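You operate a simulated robot arm through the tools that you are given. There is no shell and no other tool.

You run a simulated robot arm. Do the job below in one go: nothing can be reset, and whatever is moved stays where it is left.

## Task
Wipe the specks off the dark framed plate with a tissue and lay it in the red case.
Fine: the white tissue next to the grey cloth, not the cloth, not the other tissue; put the tissue back; shut the case; the other plate stays where it lies. What is to be rubbed or washed off counts as gone when no trace of it is left.

The check looks at the end state, three seconds after you hand in, the way a careful person would. Anything else that was tipped, shoved, dropped, spilled or broken makes it a failure. Flat cloth is picked up by pressing the open fingertips on it (5 to 10 N) and closing them slowly along it; thin cloth reads only 2 to 8 mm in the jaws.

## Robot
A 6-joint arm with a two-finger parallel gripper, fixed in place. Base frame: the origin is at the foot of the arm, x ahead of it, y to its left, z up; the work surface is at about z = 0.78. Readings come in m, rad, newtons and seconds.
Its first joint turns from -2.897 to 2.897 rad. Payload 3.43 kg.
The tool frame sits at the grasp point between the pads (the TCP): z along the fingers, y along the line on which they close. The tips reach 0.034 m beyond it. Largest opening 0.128 m; finger width 0.024, thickness 0.012; the body of the gripper, 0.048 by 0.13 m, starts 0.096 m behind the TCP.
Orientation is told as [roll, pitch, yaw] about the base's x, y, z axes, in that order, counted from this pose: with the fingers straight down and closing along the base's y, the tool's x points along the base's -x, its y along +y and its z along -z.

## Interface
- The arm moves only by the tool arm_command. Its argument "plan" is a list of rows, each an object of numbers (a shift or turn left out is 0, a gripper value left out holds the last): "ax", "ay", "az": the turn, a rotation vector about the tool's x, y, z in rad; "dx", "dy", "dz": the shift along the tool's x, y, z in m; "jaw": the finger opening in m, from 0 to 0.128. In form: [{"ax": .., "ay": .., "az": .., "dx": .., "dy": .., "dz": .., "jaw": ..}, ...]. A call has 1 to 20 rows; each row is the pose to reach, as a shift and turn from the pose commanded when the call began, along the tool's axes at that moment. A row lasts 0.2 s, in which the tool goes at most 0.05 m and 0.15 rad; a call with a longer step from one row to the next is refused whole, and so is a gripper value outside its range. Where a pose cannot be reached the arm comes as near as it can. A force on the tool above 90 N (or 10 N above the force at the start of the call, whichever is more), or a blocked arm, ends the call early, and 0.2 s more pass. The fingers move at their own pace (about 0.153 m/s each) and stop on an object; they squeeze with about 21 N. The grip force told is the motor's: it shows also when the fingers shut on nothing. Time passes only in rows, and 0.2 s behind the last, so rows that repeat a pose let the fingers close. The reply holds the time, the measured pose of the TCP, the force on the tool along the base axes, the opening and the grip force, in the units named above and with some noise, with the torque about the TCP (base axes, N m) and any sound that the robot's microphone picked up.
- Cameras (640 x 400 px; columns grow to the right, rows downward): "scene" is fixed at [0.0552, 0.656, 1.3732]; the picture's right is [-0.70, -0.72, 0.00], its down [-0.23, 0.22, -0.95] and it looks along [0.68, -0.66, -0.32] (base axes); focal length 323 px, centre (320, 200). "wrist" rides on the gripper at [0.076, -0.011, -0.16] in the tool frame; the picture's right is [0.15, 0.99, 0.00], its down [-0.88, 0.13, -0.46] and it looks along [-0.45, 0.07, 0.89] (tool axes); focal length 234 px, centre (320, 200). There is no depth. A picture from a camera that has moved, and an enlarged one, comes with that camera's place and axes in the base frame and with its lens. The place of the scene camera against the robot may be out by one fixed shift of up to 0.012 m in any direction.
- capture(camera): a new picture of that camera. No time passes.
- inspect(camera, box): a new picture of the part [left, top, right, bottom] of that camera's present view, enlarged. No time passes.
- hand_in(): hands the job in; it is judged then, once.

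Nothing tells you positions but the pictures and the camera data. Unless the task says otherwise, let go and move clear before handing in.

The tools are called as name(argument=value, ...) on one line, values as JSON. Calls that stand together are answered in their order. arm_command: Moves the arm, as the interface text tells. Its arguments: {"type":"object","properties":{"plan":{"type":"array","items":{"type":"object","properties":{"ax":{"type":"number"},"ay":{"type":"number"},"az":{"type":"number"},"dx":{"type":"number"},"dy":{"type":"number"},"dz":{"type":"number"},"jaw":{"type":"number"}}}}},"required":["plan"]} The other tools are called the same way: capture (camera) takes a picture; inspect (camera, box) takes an enlarged picture of a part of a camera's view; hand_in () hands the job in.

At the start:

```text
time: 0.0
tcp_pos: [0.5773, -0.2371, 1.087]
ee_rot: [0.002, 0.0, 0.002]
ft_force: [-0.4, 1.0, 0.0]
ft_torque: [-0.01, 0.01, 0.05]
opening: 0.1279
gripper_force: 0.1
```

scene: 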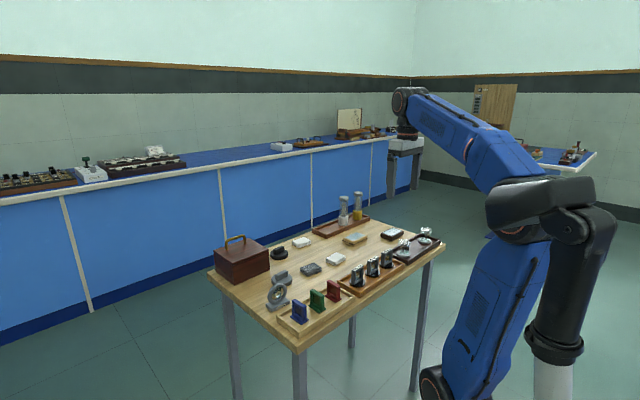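
wrist: 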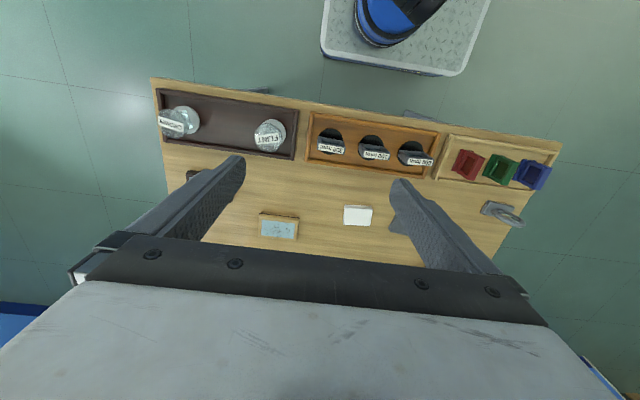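

I see a small wooden table with trays, bottles, plates, cloths and coloured cases. I'll look closer before moving.

inspect(camera="scene", box=[200, 180, 330, 350])

inspect(camera="scene", box=[310, 180, 450, 300])

inspect(camera="scene", box=[260, 250, 360, 340])

inspect(camera="wrist", box=[140, 70, 580, 280])

```text
2.35 times, centred on (265, 265) of scene
camera zoom: at [0.0552, 0.656, 1.3732], right [-0.7, -0.72, 0.0], down [-0.23, 0.22, -0.95], along [0.68, -0.66, -0.32], focal length 760 px, centre (449, 47)
```

zoom: 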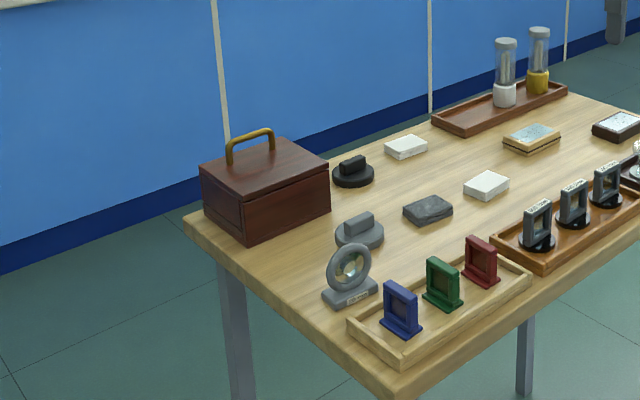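

```text
3.33 times, centred on (380, 240) of scene
camera zoom: at [0.0552, 0.656, 1.3732], right [-0.7, -0.72, 0.0], down [-0.23, 0.22, -0.95], along [0.68, -0.66, -0.32], focal length 1077 px, centre (120, 67)
```

zoom: 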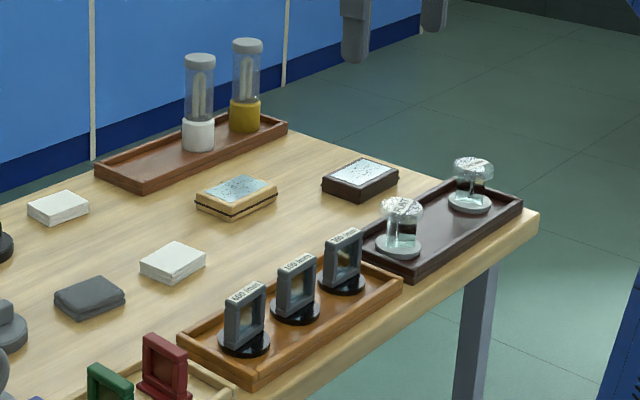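

```text
4.44 times, centred on (310, 295) of scene
camera zoom: at [0.0552, 0.656, 1.3732], right [-0.7, -0.72, 0.0], down [-0.23, 0.22, -0.95], along [0.68, -0.66, -0.32], focal length 1436 px, centre (364, -222)
```

zoom: 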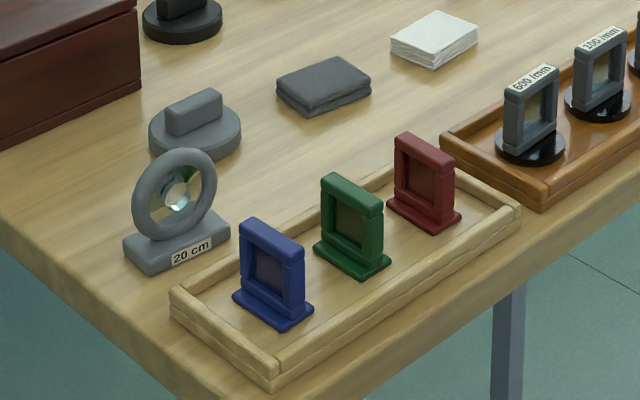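

```text
1.45 times, centred on (360, 175) of wrist
camera zoom: at [0.503, -0.2486, 1.2474], right [-0.15, 0.99, 0.0], down [0.88, 0.13, 0.46], along [0.45, 0.07, -0.89], focal length 341 px, centre (262, 236)
```

zoom: 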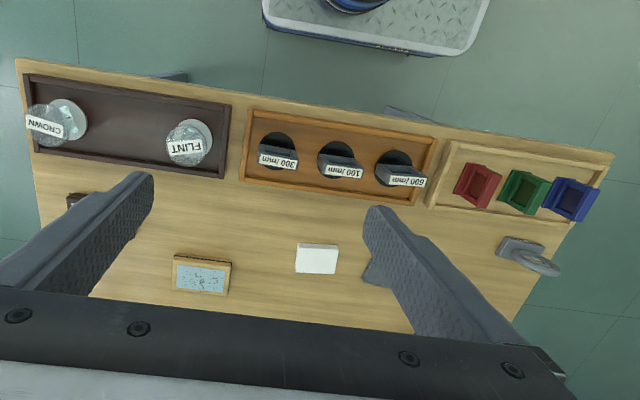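

The dark-framed plate lies at about (0.735, -0.43), the tissue by the grey cloth at about (0.76, -0.11), the cloth at (0.77, 0.01) and a dark red case with a brass handle near (0.92, 0.17). I'll move the wrist camera high over the case to see how it opens.

arm_command(plan=[{"dx": -0.015, "dy": 0.035}, {"dx": -0.03, "dy": 0.07}, {"dx": -0.045, "dy": 0.105}, {"dx": -0.06, "dy": 0.14}, {"dx": -0.075, "dy": 0.175}, {"dx": -0.09, "dy": 0.21}, {"dx": -0.105, "dy": 0.245}, {"dx": -0.12, "dy": 0.28}, {"dx": -0.135, "dy": 0.315}, {"dx": -0.15, "dy": 0.35}, {"dx": -0.15, "dy": 0.35}])

capture(camera="wrist")

capture(camera="scene")

```text
time: 2.4
tcp_pos: [0.7292, 0.1125, 1.0871]
ee_rot: [0.001, 0.001, 0.002]
ft_force: [0.3, 0.0, -0.1]
ft_torque: [-0.02, 0.02, 0.02]
opening: 0.1281
gripper_force: 0.0
```

```text
taken
camera wrist: at [0.6557, 0.1028, 1.2482], right [-0.15, 0.99, 0.0], down [0.88, 0.13, 0.46], along [0.45, 0.07, -0.89], focal length 234 px, centre (320, 200)
```

wrist: 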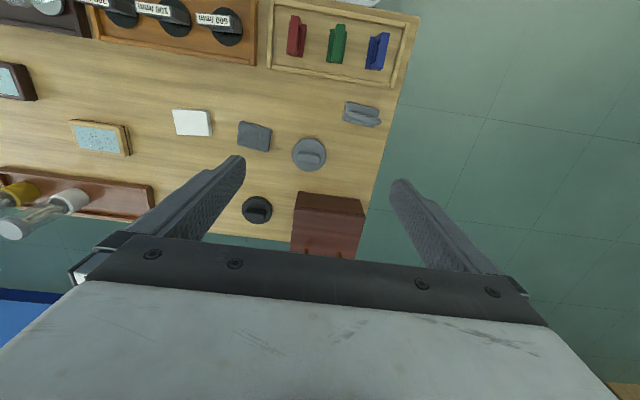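

```text
taken
```

scene: 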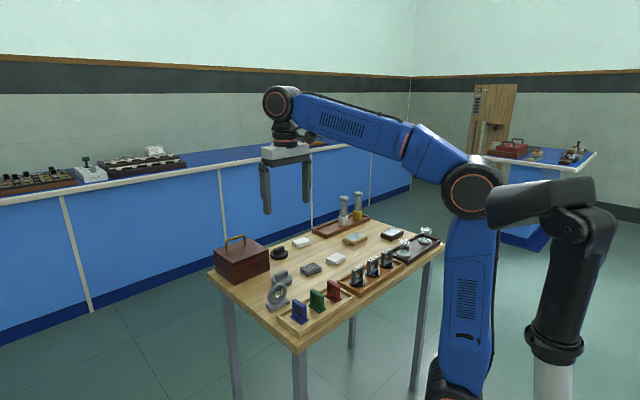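

There seems to be another side bench with a reddish case at the right of the scene, previously hidden. I'll zoom into both cases.

inspect(camera="scene", box=[470, 120, 600, 200])

inspect(camera="scene", box=[200, 220, 320, 300])

inspect(camera="wrist", box=[220, 90, 420, 270])

inspect(camera="scene", box=[0, 130, 200, 220])

inspect(camera="scene", box=[260, 100, 440, 200])

```text
4.92 times, centred on (535, 160) of scene
camera zoom: at [0.0552, 0.656, 1.3732], right [-0.7, -0.72, 0.0], down [-0.23, 0.22, -0.95], along [0.68, -0.66, -0.32], focal length 1590 px, centre (-738, 397)
```

zoom: 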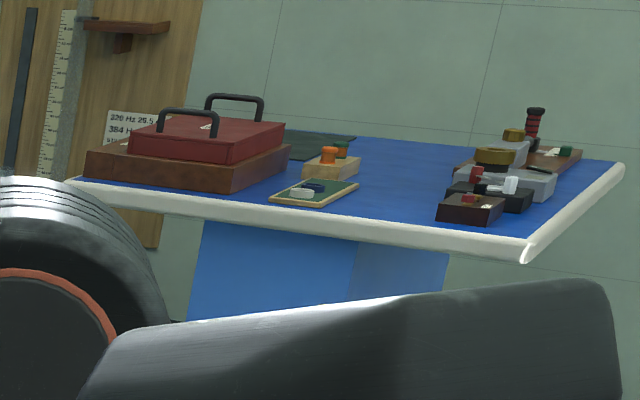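

```text
5.00 times, centred on (260, 260) of scene
camera zoom: at [0.0552, 0.656, 1.3732], right [-0.7, -0.72, 0.0], down [-0.23, 0.22, -0.95], along [0.68, -0.66, -0.32], focal length 1615 px, centre (620, -100)
```

zoom: 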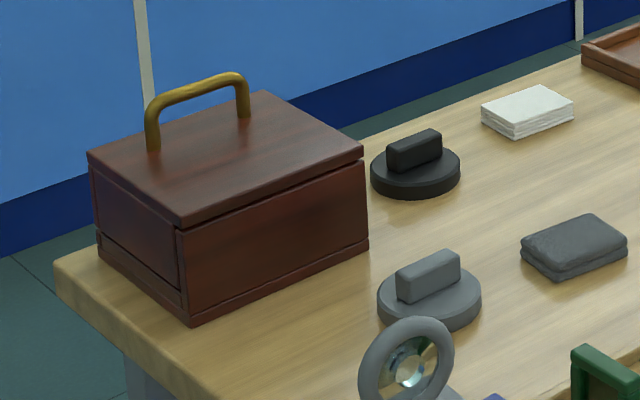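

```text
2.22 times, centred on (320, 180) of wrist
camera zoom: at [0.6557, 0.1028, 1.2482], right [-0.15, 0.99, 0.0], down [0.88, 0.13, 0.46], along [0.45, 0.07, -0.89], focal length 520 px, centre (320, 244)
```

zoom: 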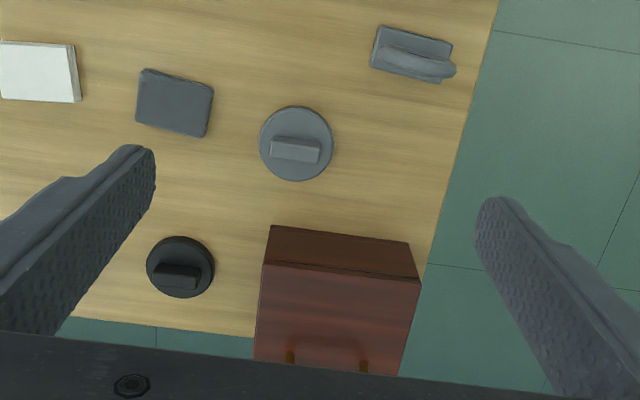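

```text
3.20 times, centred on (100, 175) of scene
camera zoom: at [0.0552, 0.656, 1.3732], right [-0.7, -0.72, 0.0], down [-0.23, 0.22, -0.95], along [0.68, -0.66, -0.32], focal length 1034 px, centre (1024, 280)
```

zoom: 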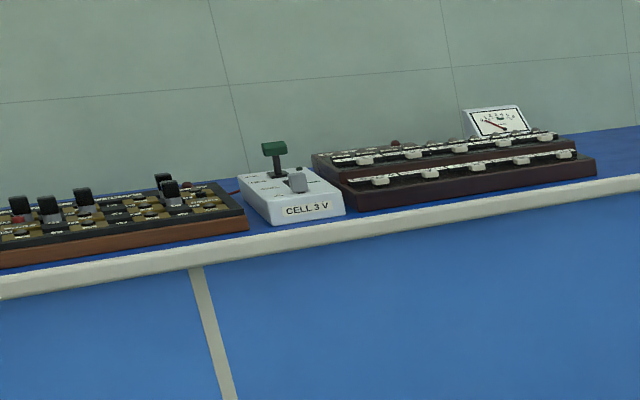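

```text
3.56 times, centred on (350, 150) of scene
camera zoom: at [0.0552, 0.656, 1.3732], right [-0.7, -0.72, 0.0], down [-0.23, 0.22, -0.95], along [0.68, -0.66, -0.32], focal length 1149 px, centre (213, 378)
```

zoom: 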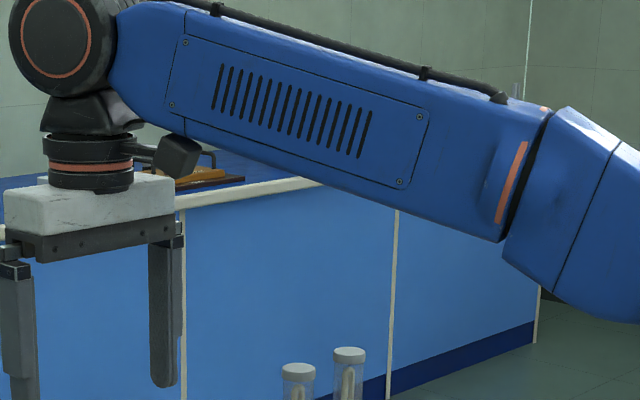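

The other red item sits on a far bench out of reach and looks like a different device, so the mahogany-red case on this table is the target. I'll zoom in on it to find its hinge.

inspect(camera="scene", box=[212, 230, 278, 290])

inspect(camera="wrist", box=[280, 180, 380, 265])

```text
6.67 times, centred on (245, 260) of scene
camera zoom: at [0.0552, 0.656, 1.3732], right [-0.7, -0.72, 0.0], down [-0.23, 0.22, -0.95], along [0.68, -0.66, -0.32], focal length 2154 px, centre (820, -200)
```

zoom: 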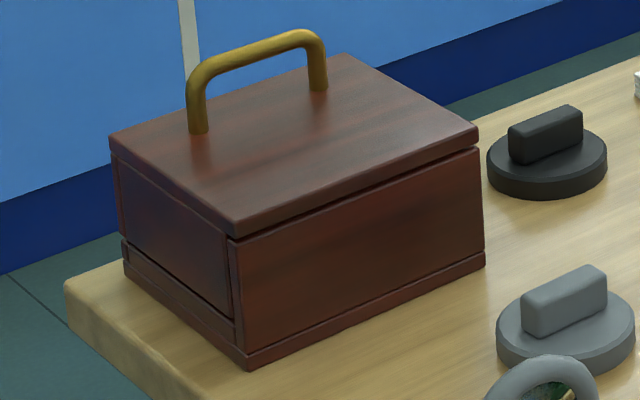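

```text
4.71 times, centred on (330, 222) of wrist
camera zoom: at [0.6557, 0.1028, 1.2482], right [-0.15, 0.99, 0.0], down [0.88, 0.13, 0.46], along [0.45, 0.07, -0.89], focal length 1102 px, centre (273, 94)
```

zoom: 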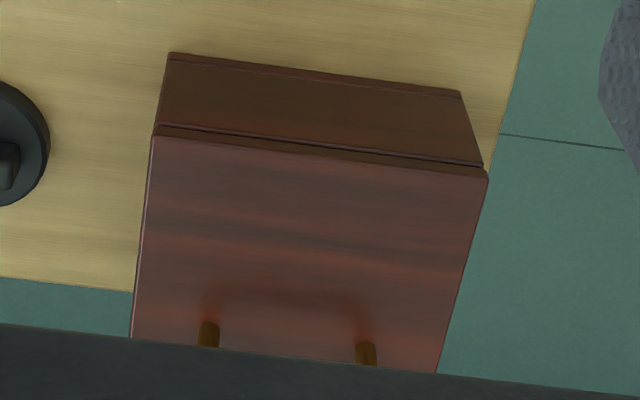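

No hinge shows on the near (-x) or the left side, and the handle sits toward the far edge of the lid. I'll turn the wrist a quarter turn and back off to -y to see the other faces.

arm_command(plan=[{"dx": -0.012, "dy": -0.016, "az": -0.131}, {"dx": -0.024, "dy": -0.032, "az": -0.262}, {"dx": -0.036, "dy": -0.048, "az": -0.393}, {"dx": -0.048, "dy": -0.064, "az": -0.524}, {"dx": -0.06, "dy": -0.08, "az": -0.655}, {"dx": -0.072, "dy": -0.096, "az": -0.786}, {"dx": -0.084, "dy": -0.112, "az": -0.917}, {"dx": -0.096, "dy": -0.128, "az": -1.048}, {"dx": -0.108, "dy": -0.144, "az": -1.179}, {"dx": -0.12, "dy": -0.16, "az": -1.31}, {"dx": -0.132, "dy": -0.176, "az": -1.441}, {"dx": -0.15, "dy": -0.19, "az": -1.571}, {"dx": -0.15, "dy": -0.19, "az": -1.571}])

capture(camera="wrist")

```text
time: 5.2
tcp_pos: [0.8783, -0.0777, 1.0844]
ee_rot: [0.002, 0.001, 1.573]
ft_force: [0.5, -0.2, -0.8]
ft_torque: [-0.01, -0.01, 0.0]
opening: 0.128
gripper_force: 0.0
```

```text
taken
camera wrist: at [0.891, -0.1528, 1.2457], right [-0.99, -0.15, 0.0], down [-0.13, 0.88, 0.46], along [-0.07, 0.45, -0.89], focal length 234 px, centre (320, 200)
```

wrist: 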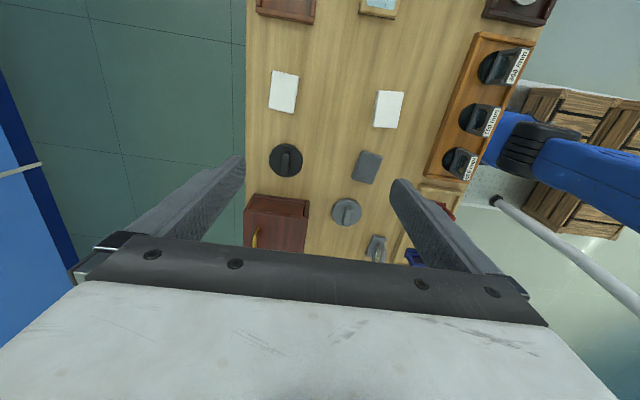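

The turned view works. I'll tilt the tool so the camera looks more along +y at the case's side and back.

arm_command(plan=[{"ay": -0.12, "dx": 0.02}, {"ay": -0.24, "dx": 0.04}, {"ay": -0.36, "dx": 0.06}, {"ay": -0.48, "dx": 0.08}, {"ay": -0.6, "dx": 0.1}, {"ay": -0.6, "dx": 0.1}])

capture(camera="wrist")

inspect(camera="wrist", box=[220, 60, 400, 180])

```text
time: 6.6
tcp_pos: [0.8769, -0.1748, 1.0878]
ee_rot: [-0.002, -0.601, 1.573]
ft_force: [0.2, 0.4, 0.4]
ft_torque: [-0.03, 0.0, -0.02]
opening: 0.128
gripper_force: 0.1
```

```text
taken
camera wrist: at [0.8901, -0.3274, 1.1771], right [-0.99, -0.12, -0.08], down [-0.13, 0.47, 0.87], along [-0.07, 0.87, -0.48], focal length 234 px, centre (320, 200)
```

wrist: 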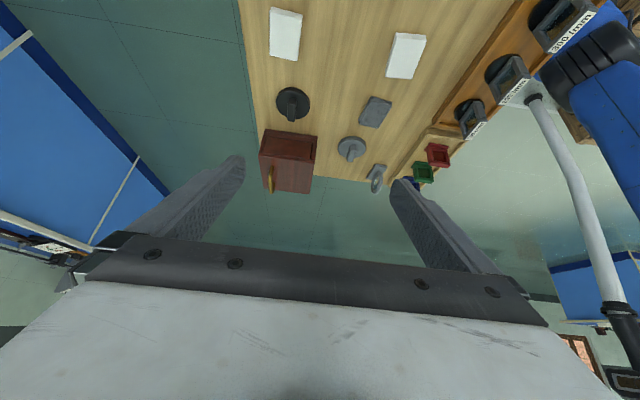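

```text
3.33 times, centred on (310, 120) of wrist
camera zoom: at [0.8901, -0.3274, 1.1771], right [-0.99, -0.12, -0.08], down [-0.13, 0.47, 0.87], along [-0.07, 0.87, -0.48], focal length 781 px, centre (353, 467)
```

zoom: 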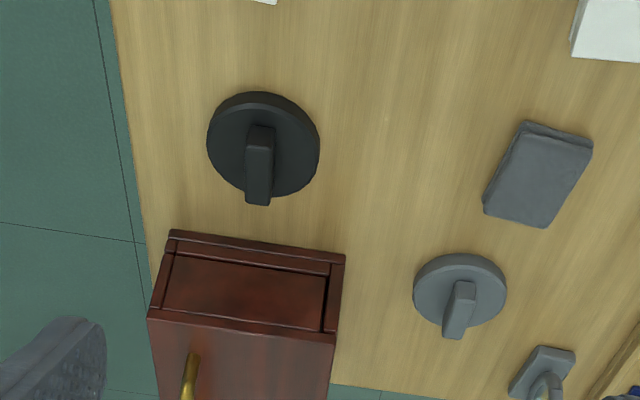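

The lid seam runs all round, with no visible hinge but the handle near the +x edge. I'll settle that when I lift it. Next I'll straighten the tool and take a close look at the tissue.

arm_command(plan=[{"ay": 0.12, "dx": 0.021, "dy": 0.021, "dz": 0.019}, {"ay": 0.24, "dx": 0.043, "dy": 0.043, "dz": 0.038}, {"ay": 0.36, "dx": 0.064, "dy": 0.064, "dz": 0.056}, {"ay": 0.48, "dx": 0.086, "dy": 0.086, "dz": 0.075}, {"ay": 0.6, "dx": 0.107, "dy": 0.107, "dz": 0.094}, {"ay": 0.6, "dx": 0.107, "dy": 0.107, "dz": 0.094}])

capture(camera="wrist")

```text
time: 8.0
tcp_pos: [0.7713, -0.2139, 0.9477]
ee_rot: [-0.002, 0.003, 1.572]
ft_force: [-0.5, -0.3, 0.5]
ft_torque: [0.01, 0.02, -0.03]
opening: 0.128
gripper_force: 0.0
```

```text
taken
camera wrist: at [0.783, -0.2879, 1.1078], right [-0.99, -0.15, 0.0], down [-0.13, 0.88, 0.45], along [-0.07, 0.45, -0.89], focal length 234 px, centre (320, 200)
```

wrist: 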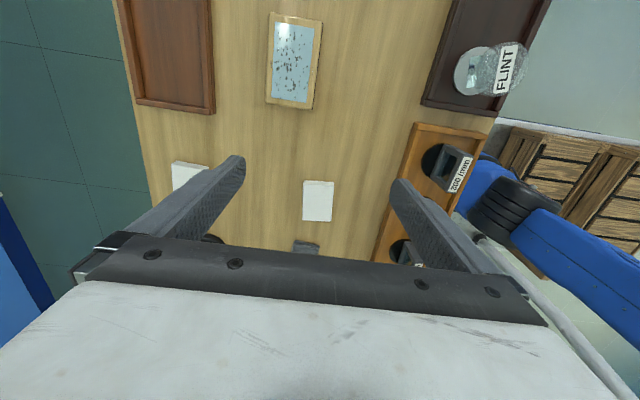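

inspect(camera="wrist", box=[270, 160, 370, 240])

inspect(camera="wrist", box=[230, 0, 360, 120])

inspect(camera="scene", box=[300, 230, 370, 285])

```text
5.00 times, centred on (320, 200) of wrist
camera zoom: at [0.783, -0.2879, 1.1078], right [-0.99, -0.15, 0.0], down [-0.13, 0.88, 0.45], along [-0.07, 0.45, -0.89], focal length 1171 px, centre (320, 200)
```

zoom: 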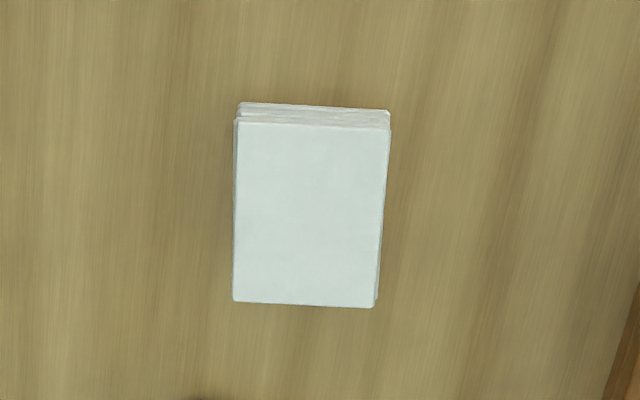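

```text
3.33 times, centred on (295, 60) of wrist
camera zoom: at [0.783, -0.2879, 1.1078], right [-0.99, -0.15, 0.0], down [-0.13, 0.88, 0.45], along [-0.07, 0.45, -0.89], focal length 781 px, centre (403, 667)
```

zoom: 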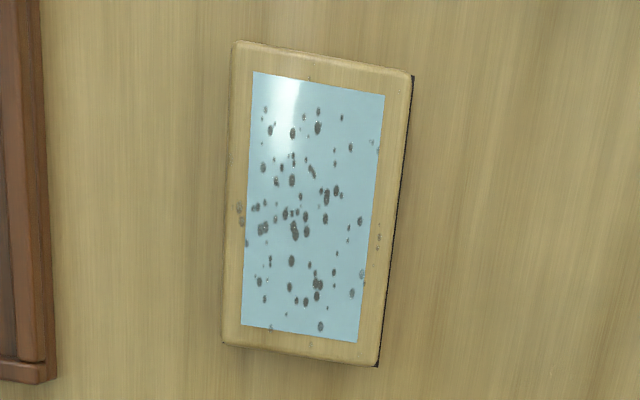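

```text
7.27 times, centred on (335, 258) of scene
camera zoom: at [0.0552, 0.656, 1.3732], right [-0.7, -0.72, 0.0], down [-0.23, 0.22, -0.95], along [0.68, -0.66, -0.32], focal length 2349 px, centre (211, -218)
```

zoom: 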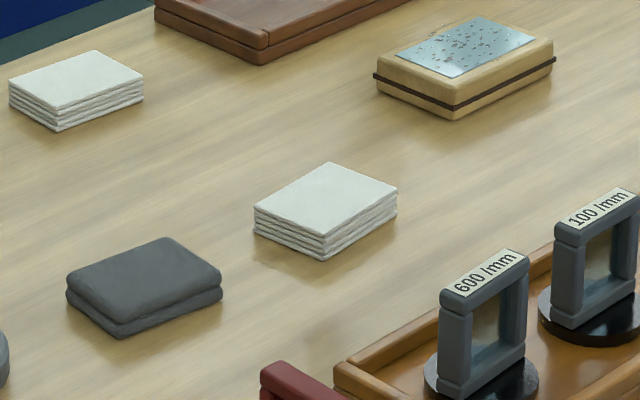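

The tissue is a folded white pad, about 45 x 60 x 14 mm, centred near (0.760, -0.1245) and turned about 0.1 rad. I'll move above it with the jaws narrowed and aligned.

arm_command(plan=[{"dx": -0.02, "dy": 0.003, "dz": 0.01, "az": -0.03, "jaw": 0.09}, {"dx": -0.05, "dy": 0.006, "dz": 0.03, "az": -0.06}, {"dx": -0.07, "dy": 0.009, "dz": 0.05, "az": -0.08}, {"dx": -0.0894, "dy": 0.011, "dz": 0.075, "az": -0.1}, {"dx": -0.0894, "dy": 0.011, "dz": 0.09, "az": -0.1}, {"dx": -0.0894, "dy": 0.011, "dz": 0.09, "az": -0.1}])

capture(camera="wrist")

inspect(camera="scene", box=[290, 210, 390, 290])

```text
time: 9.4
tcp_pos: [0.7591, -0.1228, 0.8597]
ee_rot: [-0.001, 0.0, 1.672]
ft_force: [-0.2, 1.1, -1.3]
ft_torque: [-0.01, -0.02, 0.02]
opening: 0.0901
gripper_force: 0.1
```

```text
taken
camera wrist: at [0.7798, -0.1964, 1.0207], right [-0.97, -0.25, 0.0], down [-0.22, 0.86, 0.46], along [-0.11, 0.44, -0.89], focal length 234 px, centre (320, 200)
```

wrist: 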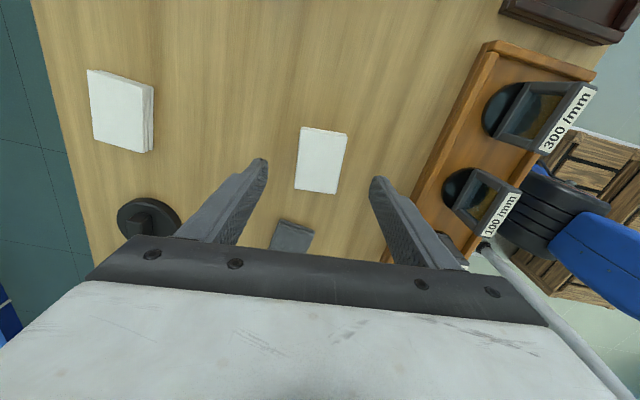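

```text
5.00 times, centred on (340, 250) of scene
camera zoom: at [0.0552, 0.656, 1.3732], right [-0.7, -0.72, 0.0], down [-0.23, 0.22, -0.95], along [0.68, -0.66, -0.32], focal length 1615 px, centre (220, -50)
```

zoom: 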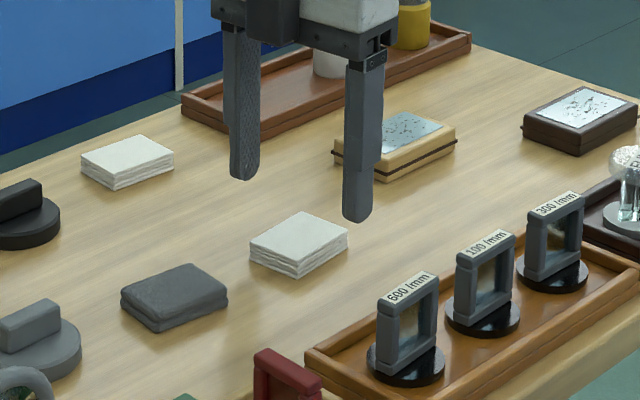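

The jaws straddle the tissue and are aligned with it. I'll lower to just above the table and close.

arm_command(plan=[{"dx": 0.004, "dy": -0.003, "dz": 0.015}, {"dx": 0.004, "dy": -0.003, "dz": 0.03}, {"dx": 0.004, "dy": -0.003, "dz": 0.0405}, {"dx": 0.004, "dy": -0.003, "dz": 0.0405, "jaw": 0.07}, {"dx": 0.004, "dy": -0.003, "dz": 0.0405, "jaw": 0.055}, {"dx": 0.004, "dy": -0.003, "dz": 0.0405, "jaw": 0.045}, {"dx": 0.004, "dy": -0.003, "dz": 0.0405, "jaw": 0.04}, {"dx": 0.004, "dy": -0.003, "dz": 0.0405, "jaw": 0.035}])

capture(camera="wrist")

inspect(camera="scene", box=[290, 210, 390, 290])

```text
time: 11.2
tcp_pos: [0.7622, -0.1283, 0.8173]
ee_rot: [-0.001, -0.001, 1.674]
ft_force: [-1.0, 0.5, 0.1]
ft_torque: [0.04, 0.01, 0.01]
opening: 0.0445
gripper_force: 20.8
```

```text
taken
camera wrist: at [0.783, -0.2007, 0.9781], right [-0.97, -0.25, 0.0], down [-0.22, 0.86, 0.46], along [-0.11, 0.44, -0.89], focal length 234 px, centre (320, 200)
```

wrist: 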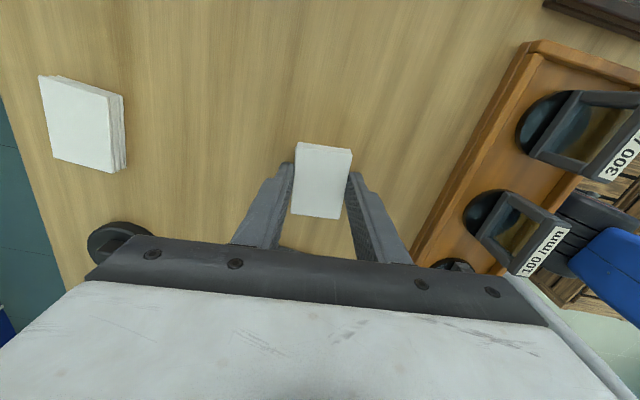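

```text
5.00 times, centred on (340, 250) of scene
camera zoom: at [0.0552, 0.656, 1.3732], right [-0.7, -0.72, 0.0], down [-0.23, 0.22, -0.95], along [0.68, -0.66, -0.32], focal length 1615 px, centre (220, -50)
```

zoom: 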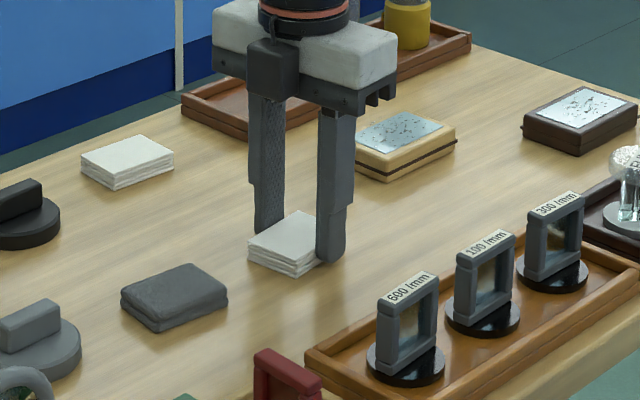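

The tissue is firmly held at 44.5 mm opening with a 20.8 N grip. Its home pose is TCP (0.762, -0.128, 0.817) at yaw 1.673. I'll lift it and carry it high toward the dark-framed plate.

arm_command(plan=[{"dz": -0.02}, {"dz": -0.05}, {"dz": -0.09}, {"dz": -0.133}, {"dx": 0.04, "dy": 0.007, "dz": -0.133}, {"dx": 0.085, "dy": 0.016, "dz": -0.133}, {"dx": 0.13, "dy": 0.024, "dz": -0.133}, {"dx": 0.175, "dy": 0.032, "dz": -0.133}, {"dx": 0.22, "dy": 0.041, "dz": -0.133}, {"dx": 0.265, "dy": 0.049, "dz": -0.133}, {"dx": 0.31, "dy": 0.057, "dz": -0.133}, {"dx": 0.345, "dy": 0.064, "dz": -0.133}, {"dx": 0.365, "dy": 0.068, "dz": -0.133}, {"dx": 0.365, "dy": 0.068, "dz": -0.133}])

capture(camera="wrist")

capture(camera="scene")

```text
time: 14.2
tcp_pos: [0.7304, -0.502, 0.9506]
ee_rot: [0.0, 0.0, 1.671]
ft_force: [0.2, 0.2, -0.7]
ft_torque: [0.03, 0.02, 0.04]
opening: 0.0446
gripper_force: 20.5
```

```text
taken
camera wrist: at [0.751, -0.5756, 1.1106], right [-0.97, -0.25, 0.0], down [-0.22, 0.86, 0.46], along [-0.11, 0.44, -0.89], focal length 234 px, centre (320, 200)
```

wrist: 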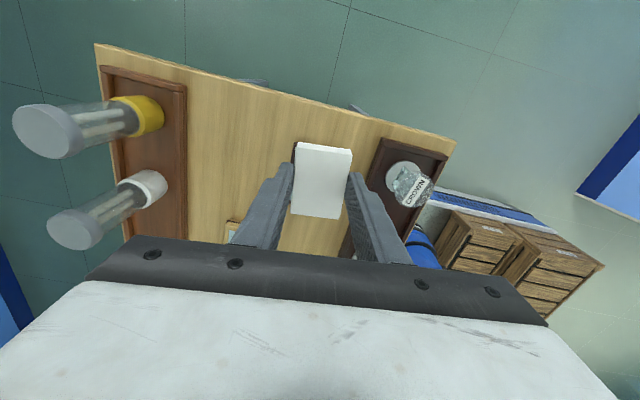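

```text
taken
```

scene: 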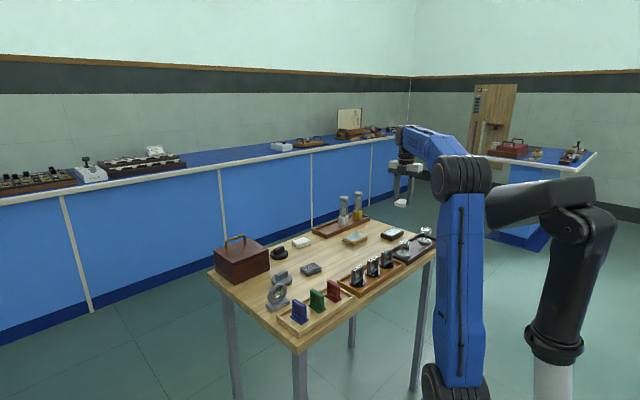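

The held tissue hides the plate from here. I'll slide back toward +y so the plate appears in the upper part of the wrist view.

arm_command(plan=[{"dx": -0.04, "dy": -0.004}, {"dx": -0.08, "dy": -0.008}, {"dx": -0.119, "dy": -0.012}, {"dx": -0.119, "dy": -0.012}])

capture(camera="wrist")

inspect(camera="wrist", box=[250, 30, 390, 140])

inspect(camera="scene", box=[370, 215, 420, 250])

```text
time: 15.2
tcp_pos: [0.7339, -0.3809, 0.9499]
ee_rot: [0.001, 0.0, 1.67]
ft_force: [-0.1, 0.1, -1.0]
ft_torque: [0.01, 0.0, -0.01]
opening: 0.0445
gripper_force: 21.2
```

```text
taken
camera wrist: at [0.7538, -0.4545, 1.1099], right [-0.97, -0.25, 0.0], down [-0.22, 0.86, 0.46], along [-0.11, 0.44, -0.89], focal length 234 px, centre (320, 200)
```

wrist: 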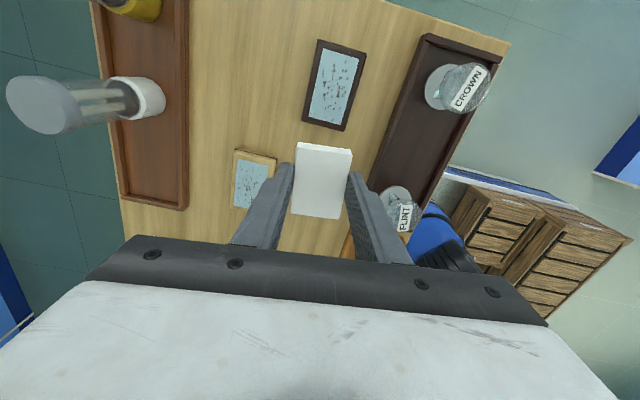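

```text
3.64 times, centred on (320, 85) of wrist
camera zoom: at [0.7538, -0.4545, 1.1099], right [-0.97, -0.25, 0.0], down [-0.22, 0.86, 0.46], along [-0.11, 0.44, -0.89], focal length 852 px, centre (320, 618)
```

zoom: 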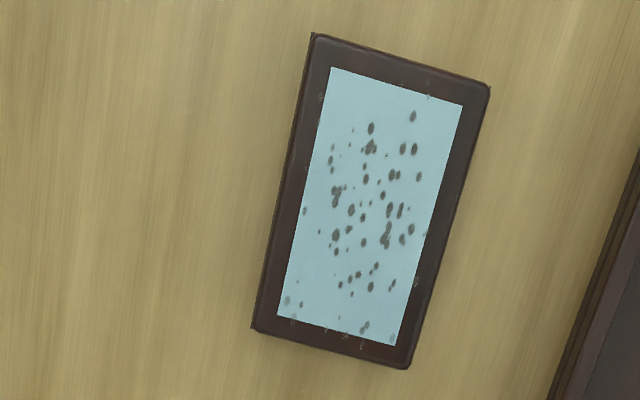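

```text
11.43 times, centred on (395, 232) of scene
camera zoom: at [0.0552, 0.656, 1.3732], right [-0.7, -0.72, 0.0], down [-0.23, 0.22, -0.95], along [0.68, -0.66, -0.32], focal length 3692 px, centre (-537, -171)
```

zoom: 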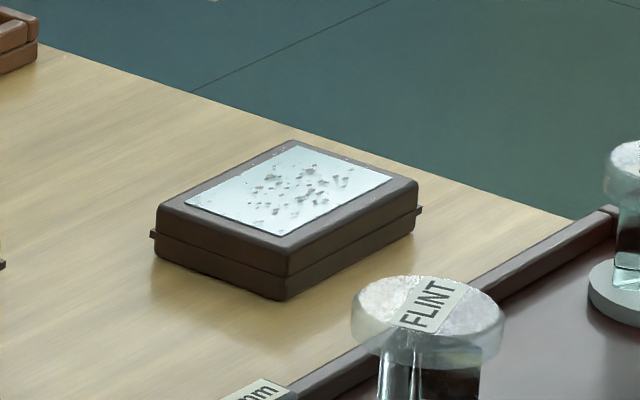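

The dark plate is axis-aligned: centre about (0.738, -0.449), 55 x 87 mm, top near z = 0.803. Specks are on the glass and a few on the frame, so I'll wipe the whole top. I'll bring the tissue just above it.

arm_command(plan=[{"dx": 0.025, "dy": 0.001, "dz": 0.01, "az": 0.04}, {"dx": 0.05, "dy": 0.002, "dz": 0.03, "az": 0.08}, {"dx": 0.0679, "dy": 0.0026, "dz": 0.06, "az": 0.1}, {"dx": 0.0679, "dy": 0.0026, "dz": 0.09, "az": 0.1}, {"dx": 0.0679, "dy": 0.0026, "dz": 0.1, "az": 0.1}, {"dx": 0.0679, "dy": 0.0026, "dz": 0.1, "az": 0.1}])

inspect(camera="scene", box=[360, 195, 440, 250])

capture(camera="wrist")

```text
time: 16.6
tcp_pos: [0.7365, -0.4461, 0.8498]
ee_rot: [0.001, 0.001, 1.574]
ft_force: [0.7, -1.0, -0.6]
ft_torque: [0.02, 0.01, -0.02]
opening: 0.0447
gripper_force: 21.1
```

```text
7.27 times, centred on (400, 222) of scene
camera zoom: at [0.0552, 0.656, 1.3732], right [-0.7, -0.72, 0.0], down [-0.23, 0.22, -0.95], along [0.68, -0.66, -0.32], focal length 2349 px, centre (-262, 36)
```

zoom: 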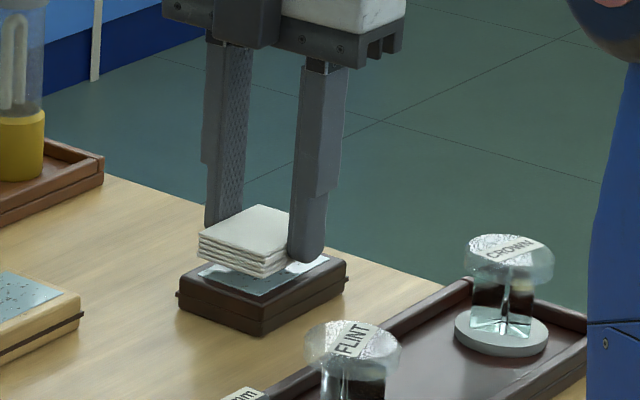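

```text
taken
camera wrist: at [0.7487, -0.5215, 1.0106], right [-0.99, -0.15, 0.0], down [-0.13, 0.88, 0.46], along [-0.07, 0.45, -0.89], focal length 234 px, centre (320, 200)
```

wrist: 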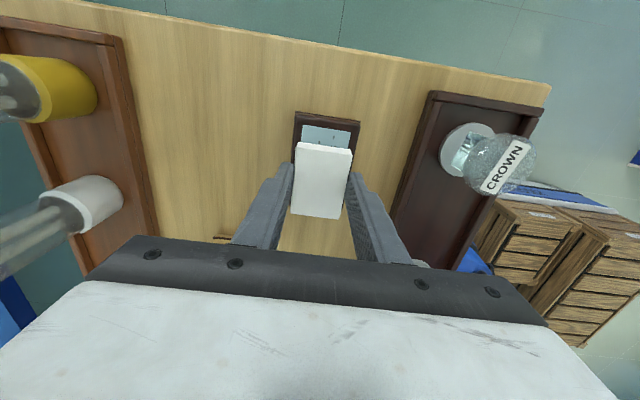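

The tissue hovers just over the plate. I'll lower it gently and watch the force.

arm_command(plan=[{"dz": 0.003}, {"dz": 0.005}, {"dz": 0.007}, {"dz": 0.008}, {"dz": 0.009}, {"dz": 0.009}])

```text
time: 18.0
tcp_pos: [0.7356, -0.4457, 0.842]
ee_rot: [0.0, 0.0, 1.573]
ft_force: [0.2, 0.0, -0.2]
ft_torque: [0.01, -0.02, 0.01]
opening: 0.0446
gripper_force: 21.3
```

arm_command(plan=[{"dz": 0.001}, {"dz": 0.002}, {"dz": 0.002}])

inspect(camera="scene", box=[375, 205, 425, 240])

```text
time: 18.8
tcp_pos: [0.7367, -0.4458, 0.8399]
ee_rot: [0.001, 0.002, 1.575]
ft_force: [-1.3, 1.0, 0.2]
ft_torque: [0.02, 0.01, 0.02]
opening: 0.0449
gripper_force: 21.2
```

```text
11.43 times, centred on (400, 222) of scene
camera zoom: at [0.0552, 0.656, 1.3732], right [-0.7, -0.72, 0.0], down [-0.23, 0.22, -0.95], along [0.68, -0.66, -0.32], focal length 3692 px, centre (-594, -57)
```

zoom: 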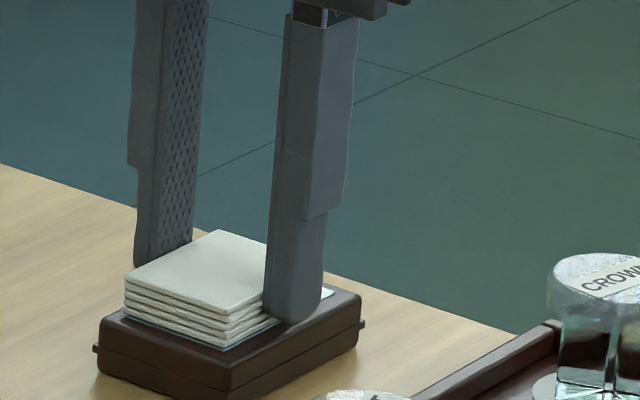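

arm_command(plan=[{"dz": 0.001}, {"dz": 0.001}])

arm_command(plan=[{"dz": 0.001}, {"dz": 0.001}])

```text
time: 19.4
tcp_pos: [0.737, -0.4461, 0.8403]
ee_rot: [0.0, 0.0, 1.573]
ft_force: [-0.7, -0.9, -0.4]
ft_torque: [-0.02, 0.02, -0.02]
opening: 0.0447
gripper_force: 20.6
```

```text
time: 20.0
tcp_pos: [0.7353, -0.445, 0.8403]
ee_rot: [-0.002, 0.002, 1.574]
ft_force: [2.7, -1.6, 10.3]
ft_torque: [0.03, -0.05, -0.02]
opening: 0.0445
gripper_force: 21.3
```

Contact is made at about 10 N. I'll ease off slightly and do a first slow stroke along the plate, then check that it isn't being dragged.

arm_command(plan=[{"dz": -0.0003, "dy": -0.002}, {"dz": -0.0003, "dx": 0.006, "dy": -0.002}, {"dz": -0.0003, "dx": 0.012, "dy": -0.002}, {"dz": -0.0003, "dx": 0.018, "dy": -0.002}, {"dz": -0.0003, "dx": 0.023, "dy": -0.002}, {"dz": -0.0003, "dx": 0.023, "dy": -0.002}])

inspect(camera="scene", box=[375, 205, 425, 240])

```text
time: 21.4
tcp_pos: [0.7386, -0.4689, 0.8391]
ee_rot: [0.0, 0.0, 1.573]
ft_force: [1.3, 2.6, 6.4]
ft_torque: [0.11, -0.06, 0.02]
opening: 0.0448
gripper_force: 21.0
```

```text
11.43 times, centred on (400, 222) of scene
camera zoom: at [0.0552, 0.656, 1.3732], right [-0.7, -0.72, 0.0], down [-0.23, 0.22, -0.95], along [0.68, -0.66, -0.32], focal length 3692 px, centre (-594, -57)
```

zoom: 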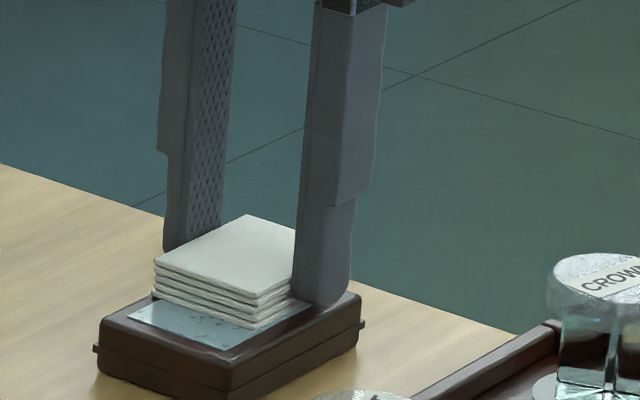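

The plate stays put and the first specks are going. I'll make long strokes over the middle and both side lanes.

arm_command(plan=[{"dx": -0.009}, {"dx": -0.018}, {"dx": -0.027}, {"dx": -0.036}, {"dx": -0.044}, {"dx": -0.044, "dy": -0.007}, {"dx": -0.036, "dy": -0.007}, {"dx": -0.027, "dy": -0.007}, {"dx": -0.018, "dy": -0.007}, {"dx": -0.009, "dy": -0.007}, {"dx": 0.0, "dy": -0.007}, {"dx": 0.0, "dy": 0.0}, {"dx": 0.0, "dy": 0.007}, {"dx": -0.009, "dy": 0.007}, {"dx": -0.018, "dy": 0.007}, {"dx": -0.027, "dy": 0.007}, {"dx": -0.036, "dy": 0.007}, {"dx": -0.044, "dy": 0.007}, {"dx": -0.044, "dy": 0.007}])

inspect(camera="scene", box=[375, 205, 425, 240])

inspect(camera="wrist", box=[270, 70, 390, 230])

```text
time: 25.4
tcp_pos: [0.7306, -0.4246, 0.84]
ee_rot: [-0.001, 0.002, 1.571]
ft_force: [0.0, -0.2, 0.0]
ft_torque: [0.01, -0.04, 0.02]
opening: 0.0447
gripper_force: 20.8
```

```text
11.43 times, centred on (400, 222) of scene
camera zoom: at [0.0552, 0.656, 1.3732], right [-0.7, -0.72, 0.0], down [-0.23, 0.22, -0.95], along [0.68, -0.66, -0.32], focal length 3692 px, centre (-594, -57)
```

zoom: 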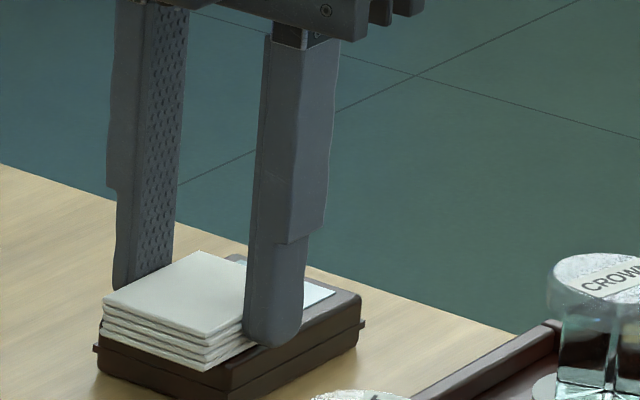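

```text
2.50 times, centred on (330, 150) of wrist
camera zoom: at [0.7444, -0.5001, 0.9998], right [-0.99, -0.15, 0.0], down [-0.13, 0.88, 0.46], along [-0.07, 0.45, -0.89], focal length 585 px, centre (295, 325)
```

zoom: 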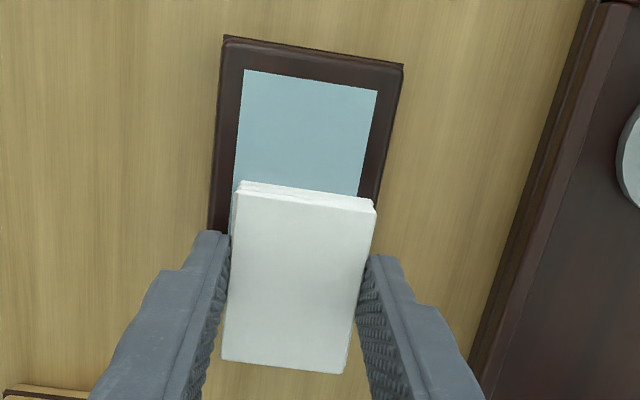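

The -y half looks clean, but the contact force dropped to about zero here. I'll press slightly more and repeat over the +y half.

arm_command(plan=[{"dz": 0.0005}, {"dz": 0.001}, {"dz": 0.001}])

```text
time: 26.2
tcp_pos: [0.7305, -0.425, 0.8394]
ee_rot: [-0.001, 0.002, 1.572]
ft_force: [1.7, -3.4, 15.3]
ft_torque: [-0.2, -0.05, -0.01]
opening: 0.0446
gripper_force: 20.6
```

arm_command(plan=[{"dz": -0.0004}, {"dz": -0.0004, "dx": -0.006}, {"dz": -0.0004, "dx": 0.004}, {"dz": -0.0004, "dx": 0.014}, {"dz": -0.0004, "dx": 0.024}, {"dz": -0.0004, "dx": 0.024, "dy": -0.007}, {"dz": -0.0004, "dx": 0.014, "dy": -0.007}, {"dz": -0.0004, "dx": 0.004, "dy": -0.007}, {"dz": -0.0004, "dx": -0.006, "dy": -0.007}, {"dz": -0.0004, "dx": -0.006, "dy": -0.015}, {"dz": -0.0004, "dx": 0.004, "dy": -0.015}, {"dz": -0.0004, "dx": 0.014, "dy": -0.015}, {"dz": -0.0004, "dx": 0.024, "dy": -0.015}, {"dz": -0.0004, "dx": 0.034, "dy": -0.015}, {"dz": -0.0004, "dx": 0.048, "dy": -0.015}, {"dz": -0.0004, "dx": 0.048, "dy": -0.007}, {"dz": -0.0004, "dx": 0.048, "dy": 0.0}, {"dz": -0.0004, "dx": 0.034, "dy": 0.0}, {"dz": -0.0004, "dx": 0.02, "dy": 0.0}])

```text
time: 30.2
tcp_pos: [0.7309, -0.4454, 0.8367]
ee_rot: [-0.002, 0.0, 1.571]
ft_force: [-1.8, -4.2, 12.0]
ft_torque: [-0.17, 0.04, -0.02]
opening: 0.0447
gripper_force: 20.8
```

Force is 12 N with a lower z, so the tissue has probably slid up a little in the grip. I'll lift off and look at both.

arm_command(plan=[{"dz": -0.01}, {"dz": -0.04}, {"dz": -0.08, "dx": -0.02}, {"dz": -0.11, "dx": -0.06}, {"dz": -0.11, "dx": -0.06}])

capture(camera="wrist")

inspect(camera="wrist", box=[250, 30, 390, 140])

inspect(camera="scene", box=[360, 180, 430, 250])

```text
time: 31.4
tcp_pos: [0.7288, -0.3854, 0.9491]
ee_rot: [-0.002, 0.0, 1.573]
ft_force: [-0.7, -0.9, -0.7]
ft_torque: [0.04, -0.02, 0.0]
opening: 0.0446
gripper_force: 21.1
```

```text
taken
camera wrist: at [0.7429, -0.4607, 1.1099], right [-0.99, -0.15, 0.0], down [-0.13, 0.88, 0.46], along [-0.07, 0.45, -0.89], focal length 234 px, centre (320, 200)
```

wrist: 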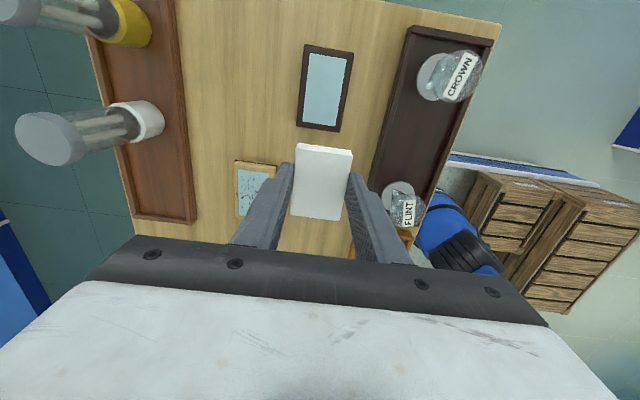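

```text
3.64 times, centred on (320, 85) of wrist
camera zoom: at [0.7429, -0.4607, 1.1099], right [-0.99, -0.15, 0.0], down [-0.13, 0.88, 0.46], along [-0.07, 0.45, -0.89], focal length 852 px, centre (320, 618)
```

zoom: 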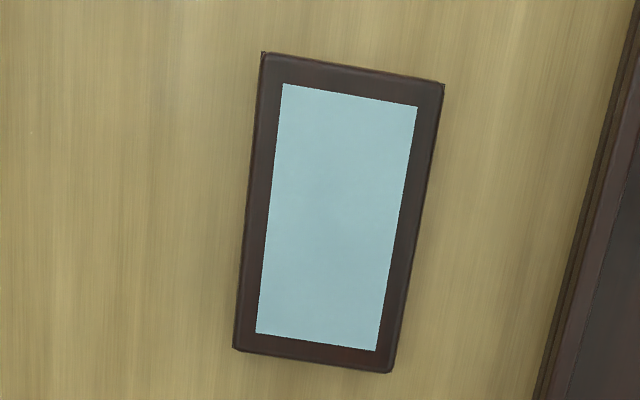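

```text
5.71 times, centred on (395, 215) of scene
camera zoom: at [0.0552, 0.656, 1.3732], right [-0.7, -0.72, 0.0], down [-0.23, 0.22, -0.95], along [0.68, -0.66, -0.32], focal length 1846 px, centre (-109, 114)
```

zoom: 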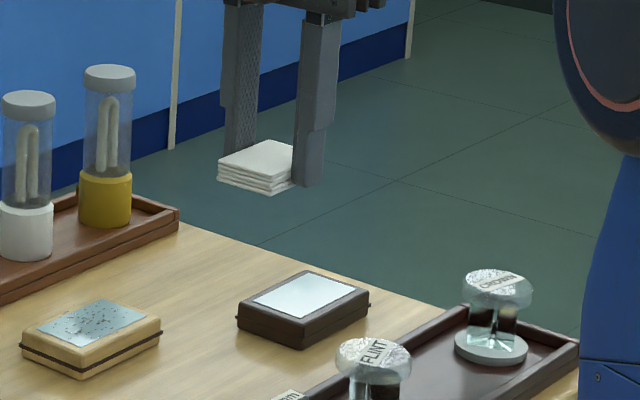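

The plate looks clean. I'll zoom in tighter to be sure no trace remains on the glass or frame.

inspect(camera="wrist", box=[295, 40, 360, 90])

inspect(camera="wrist", box=[290, 85, 355, 135])

inspect(camera="scene", box=[380, 225, 408, 245])

```text
8.00 times, centred on (328, 65) of wrist
camera zoom: at [0.7429, -0.4607, 1.1099], right [-0.99, -0.15, 0.0], down [-0.13, 0.88, 0.46], along [-0.07, 0.45, -0.89], focal length 1873 px, centre (260, 1280)
```

zoom: 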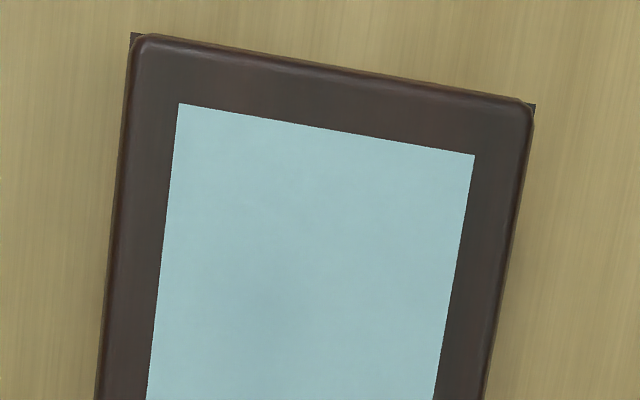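

```text
8.00 times, centred on (322, 110) of wrist
camera zoom: at [0.7429, -0.4607, 1.1099], right [-0.99, -0.15, 0.0], down [-0.13, 0.88, 0.46], along [-0.07, 0.45, -0.89], focal length 1873 px, centre (300, 920)
```

zoom: 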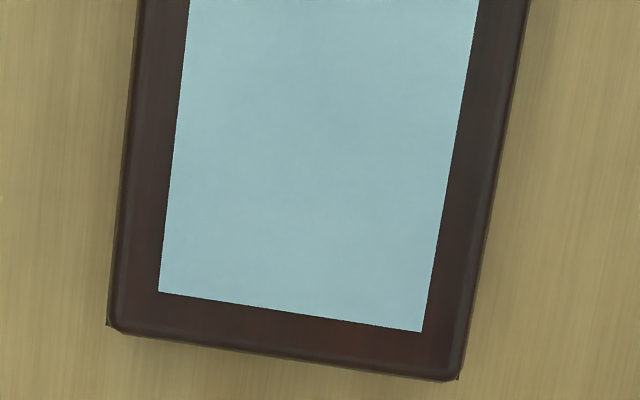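

```text
16.00 times, centred on (394, 235) of scene
camera zoom: at [0.0552, 0.656, 1.3732], right [-0.7, -0.72, 0.0], down [-0.23, 0.22, -0.95], along [0.68, -0.66, -0.32], focal length 5169 px, centre (-864, -360)
```

zoom: 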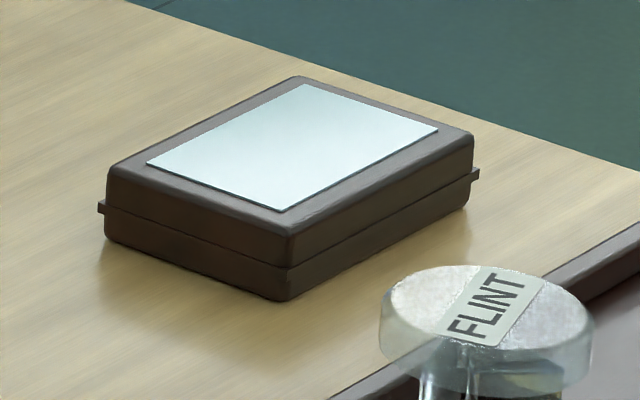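

The glass and frame are spotless. Next I'll carry the tissue back to its home spot.

arm_command(plan=[{"dx": -0.04, "dy": -0.005, "az": -0.02}, {"dx": -0.085, "dy": -0.011, "az": -0.04}, {"dx": -0.13, "dy": -0.017, "az": -0.06}, {"dx": -0.175, "dy": -0.023, "az": -0.08}, {"dx": -0.22, "dy": -0.029, "az": -0.1}, {"dx": -0.25, "dy": -0.0332, "az": -0.1}, {"dx": -0.2574, "dy": -0.0332, "dz": 0.03, "az": -0.1}, {"dx": -0.2574, "dy": -0.0332, "dz": 0.07, "az": -0.1}, {"dx": -0.2574, "dy": -0.0332, "dz": 0.11, "az": -0.1}, {"dx": -0.2574, "dy": -0.0332, "dz": 0.12, "az": -0.1}, {"dx": -0.2574, "dy": -0.0332, "dz": 0.12, "az": -0.1}])

inspect(camera="scene", box=[290, 210, 390, 290])

```text
time: 33.8
tcp_pos: [0.7617, -0.128, 0.8308]
ee_rot: [0.0, 0.001, 1.673]
ft_force: [0.0, -1.0, -0.3]
ft_torque: [0.01, -0.02, -0.03]
opening: 0.0447
gripper_force: 21.2
```

```text
5.00 times, centred on (340, 250) of scene
camera zoom: at [0.0552, 0.656, 1.3732], right [-0.7, -0.72, 0.0], down [-0.23, 0.22, -0.95], along [0.68, -0.66, -0.32], focal length 1615 px, centre (220, -50)
```

zoom: 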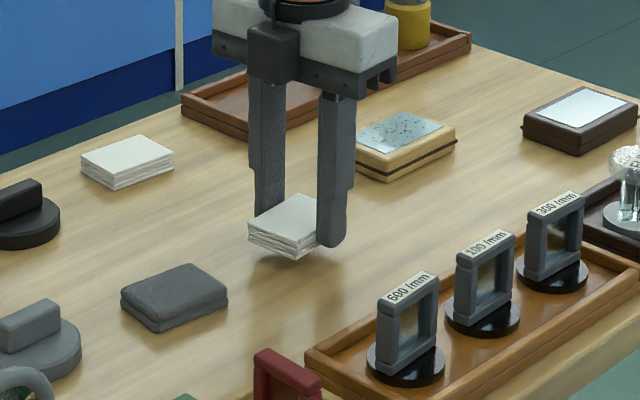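

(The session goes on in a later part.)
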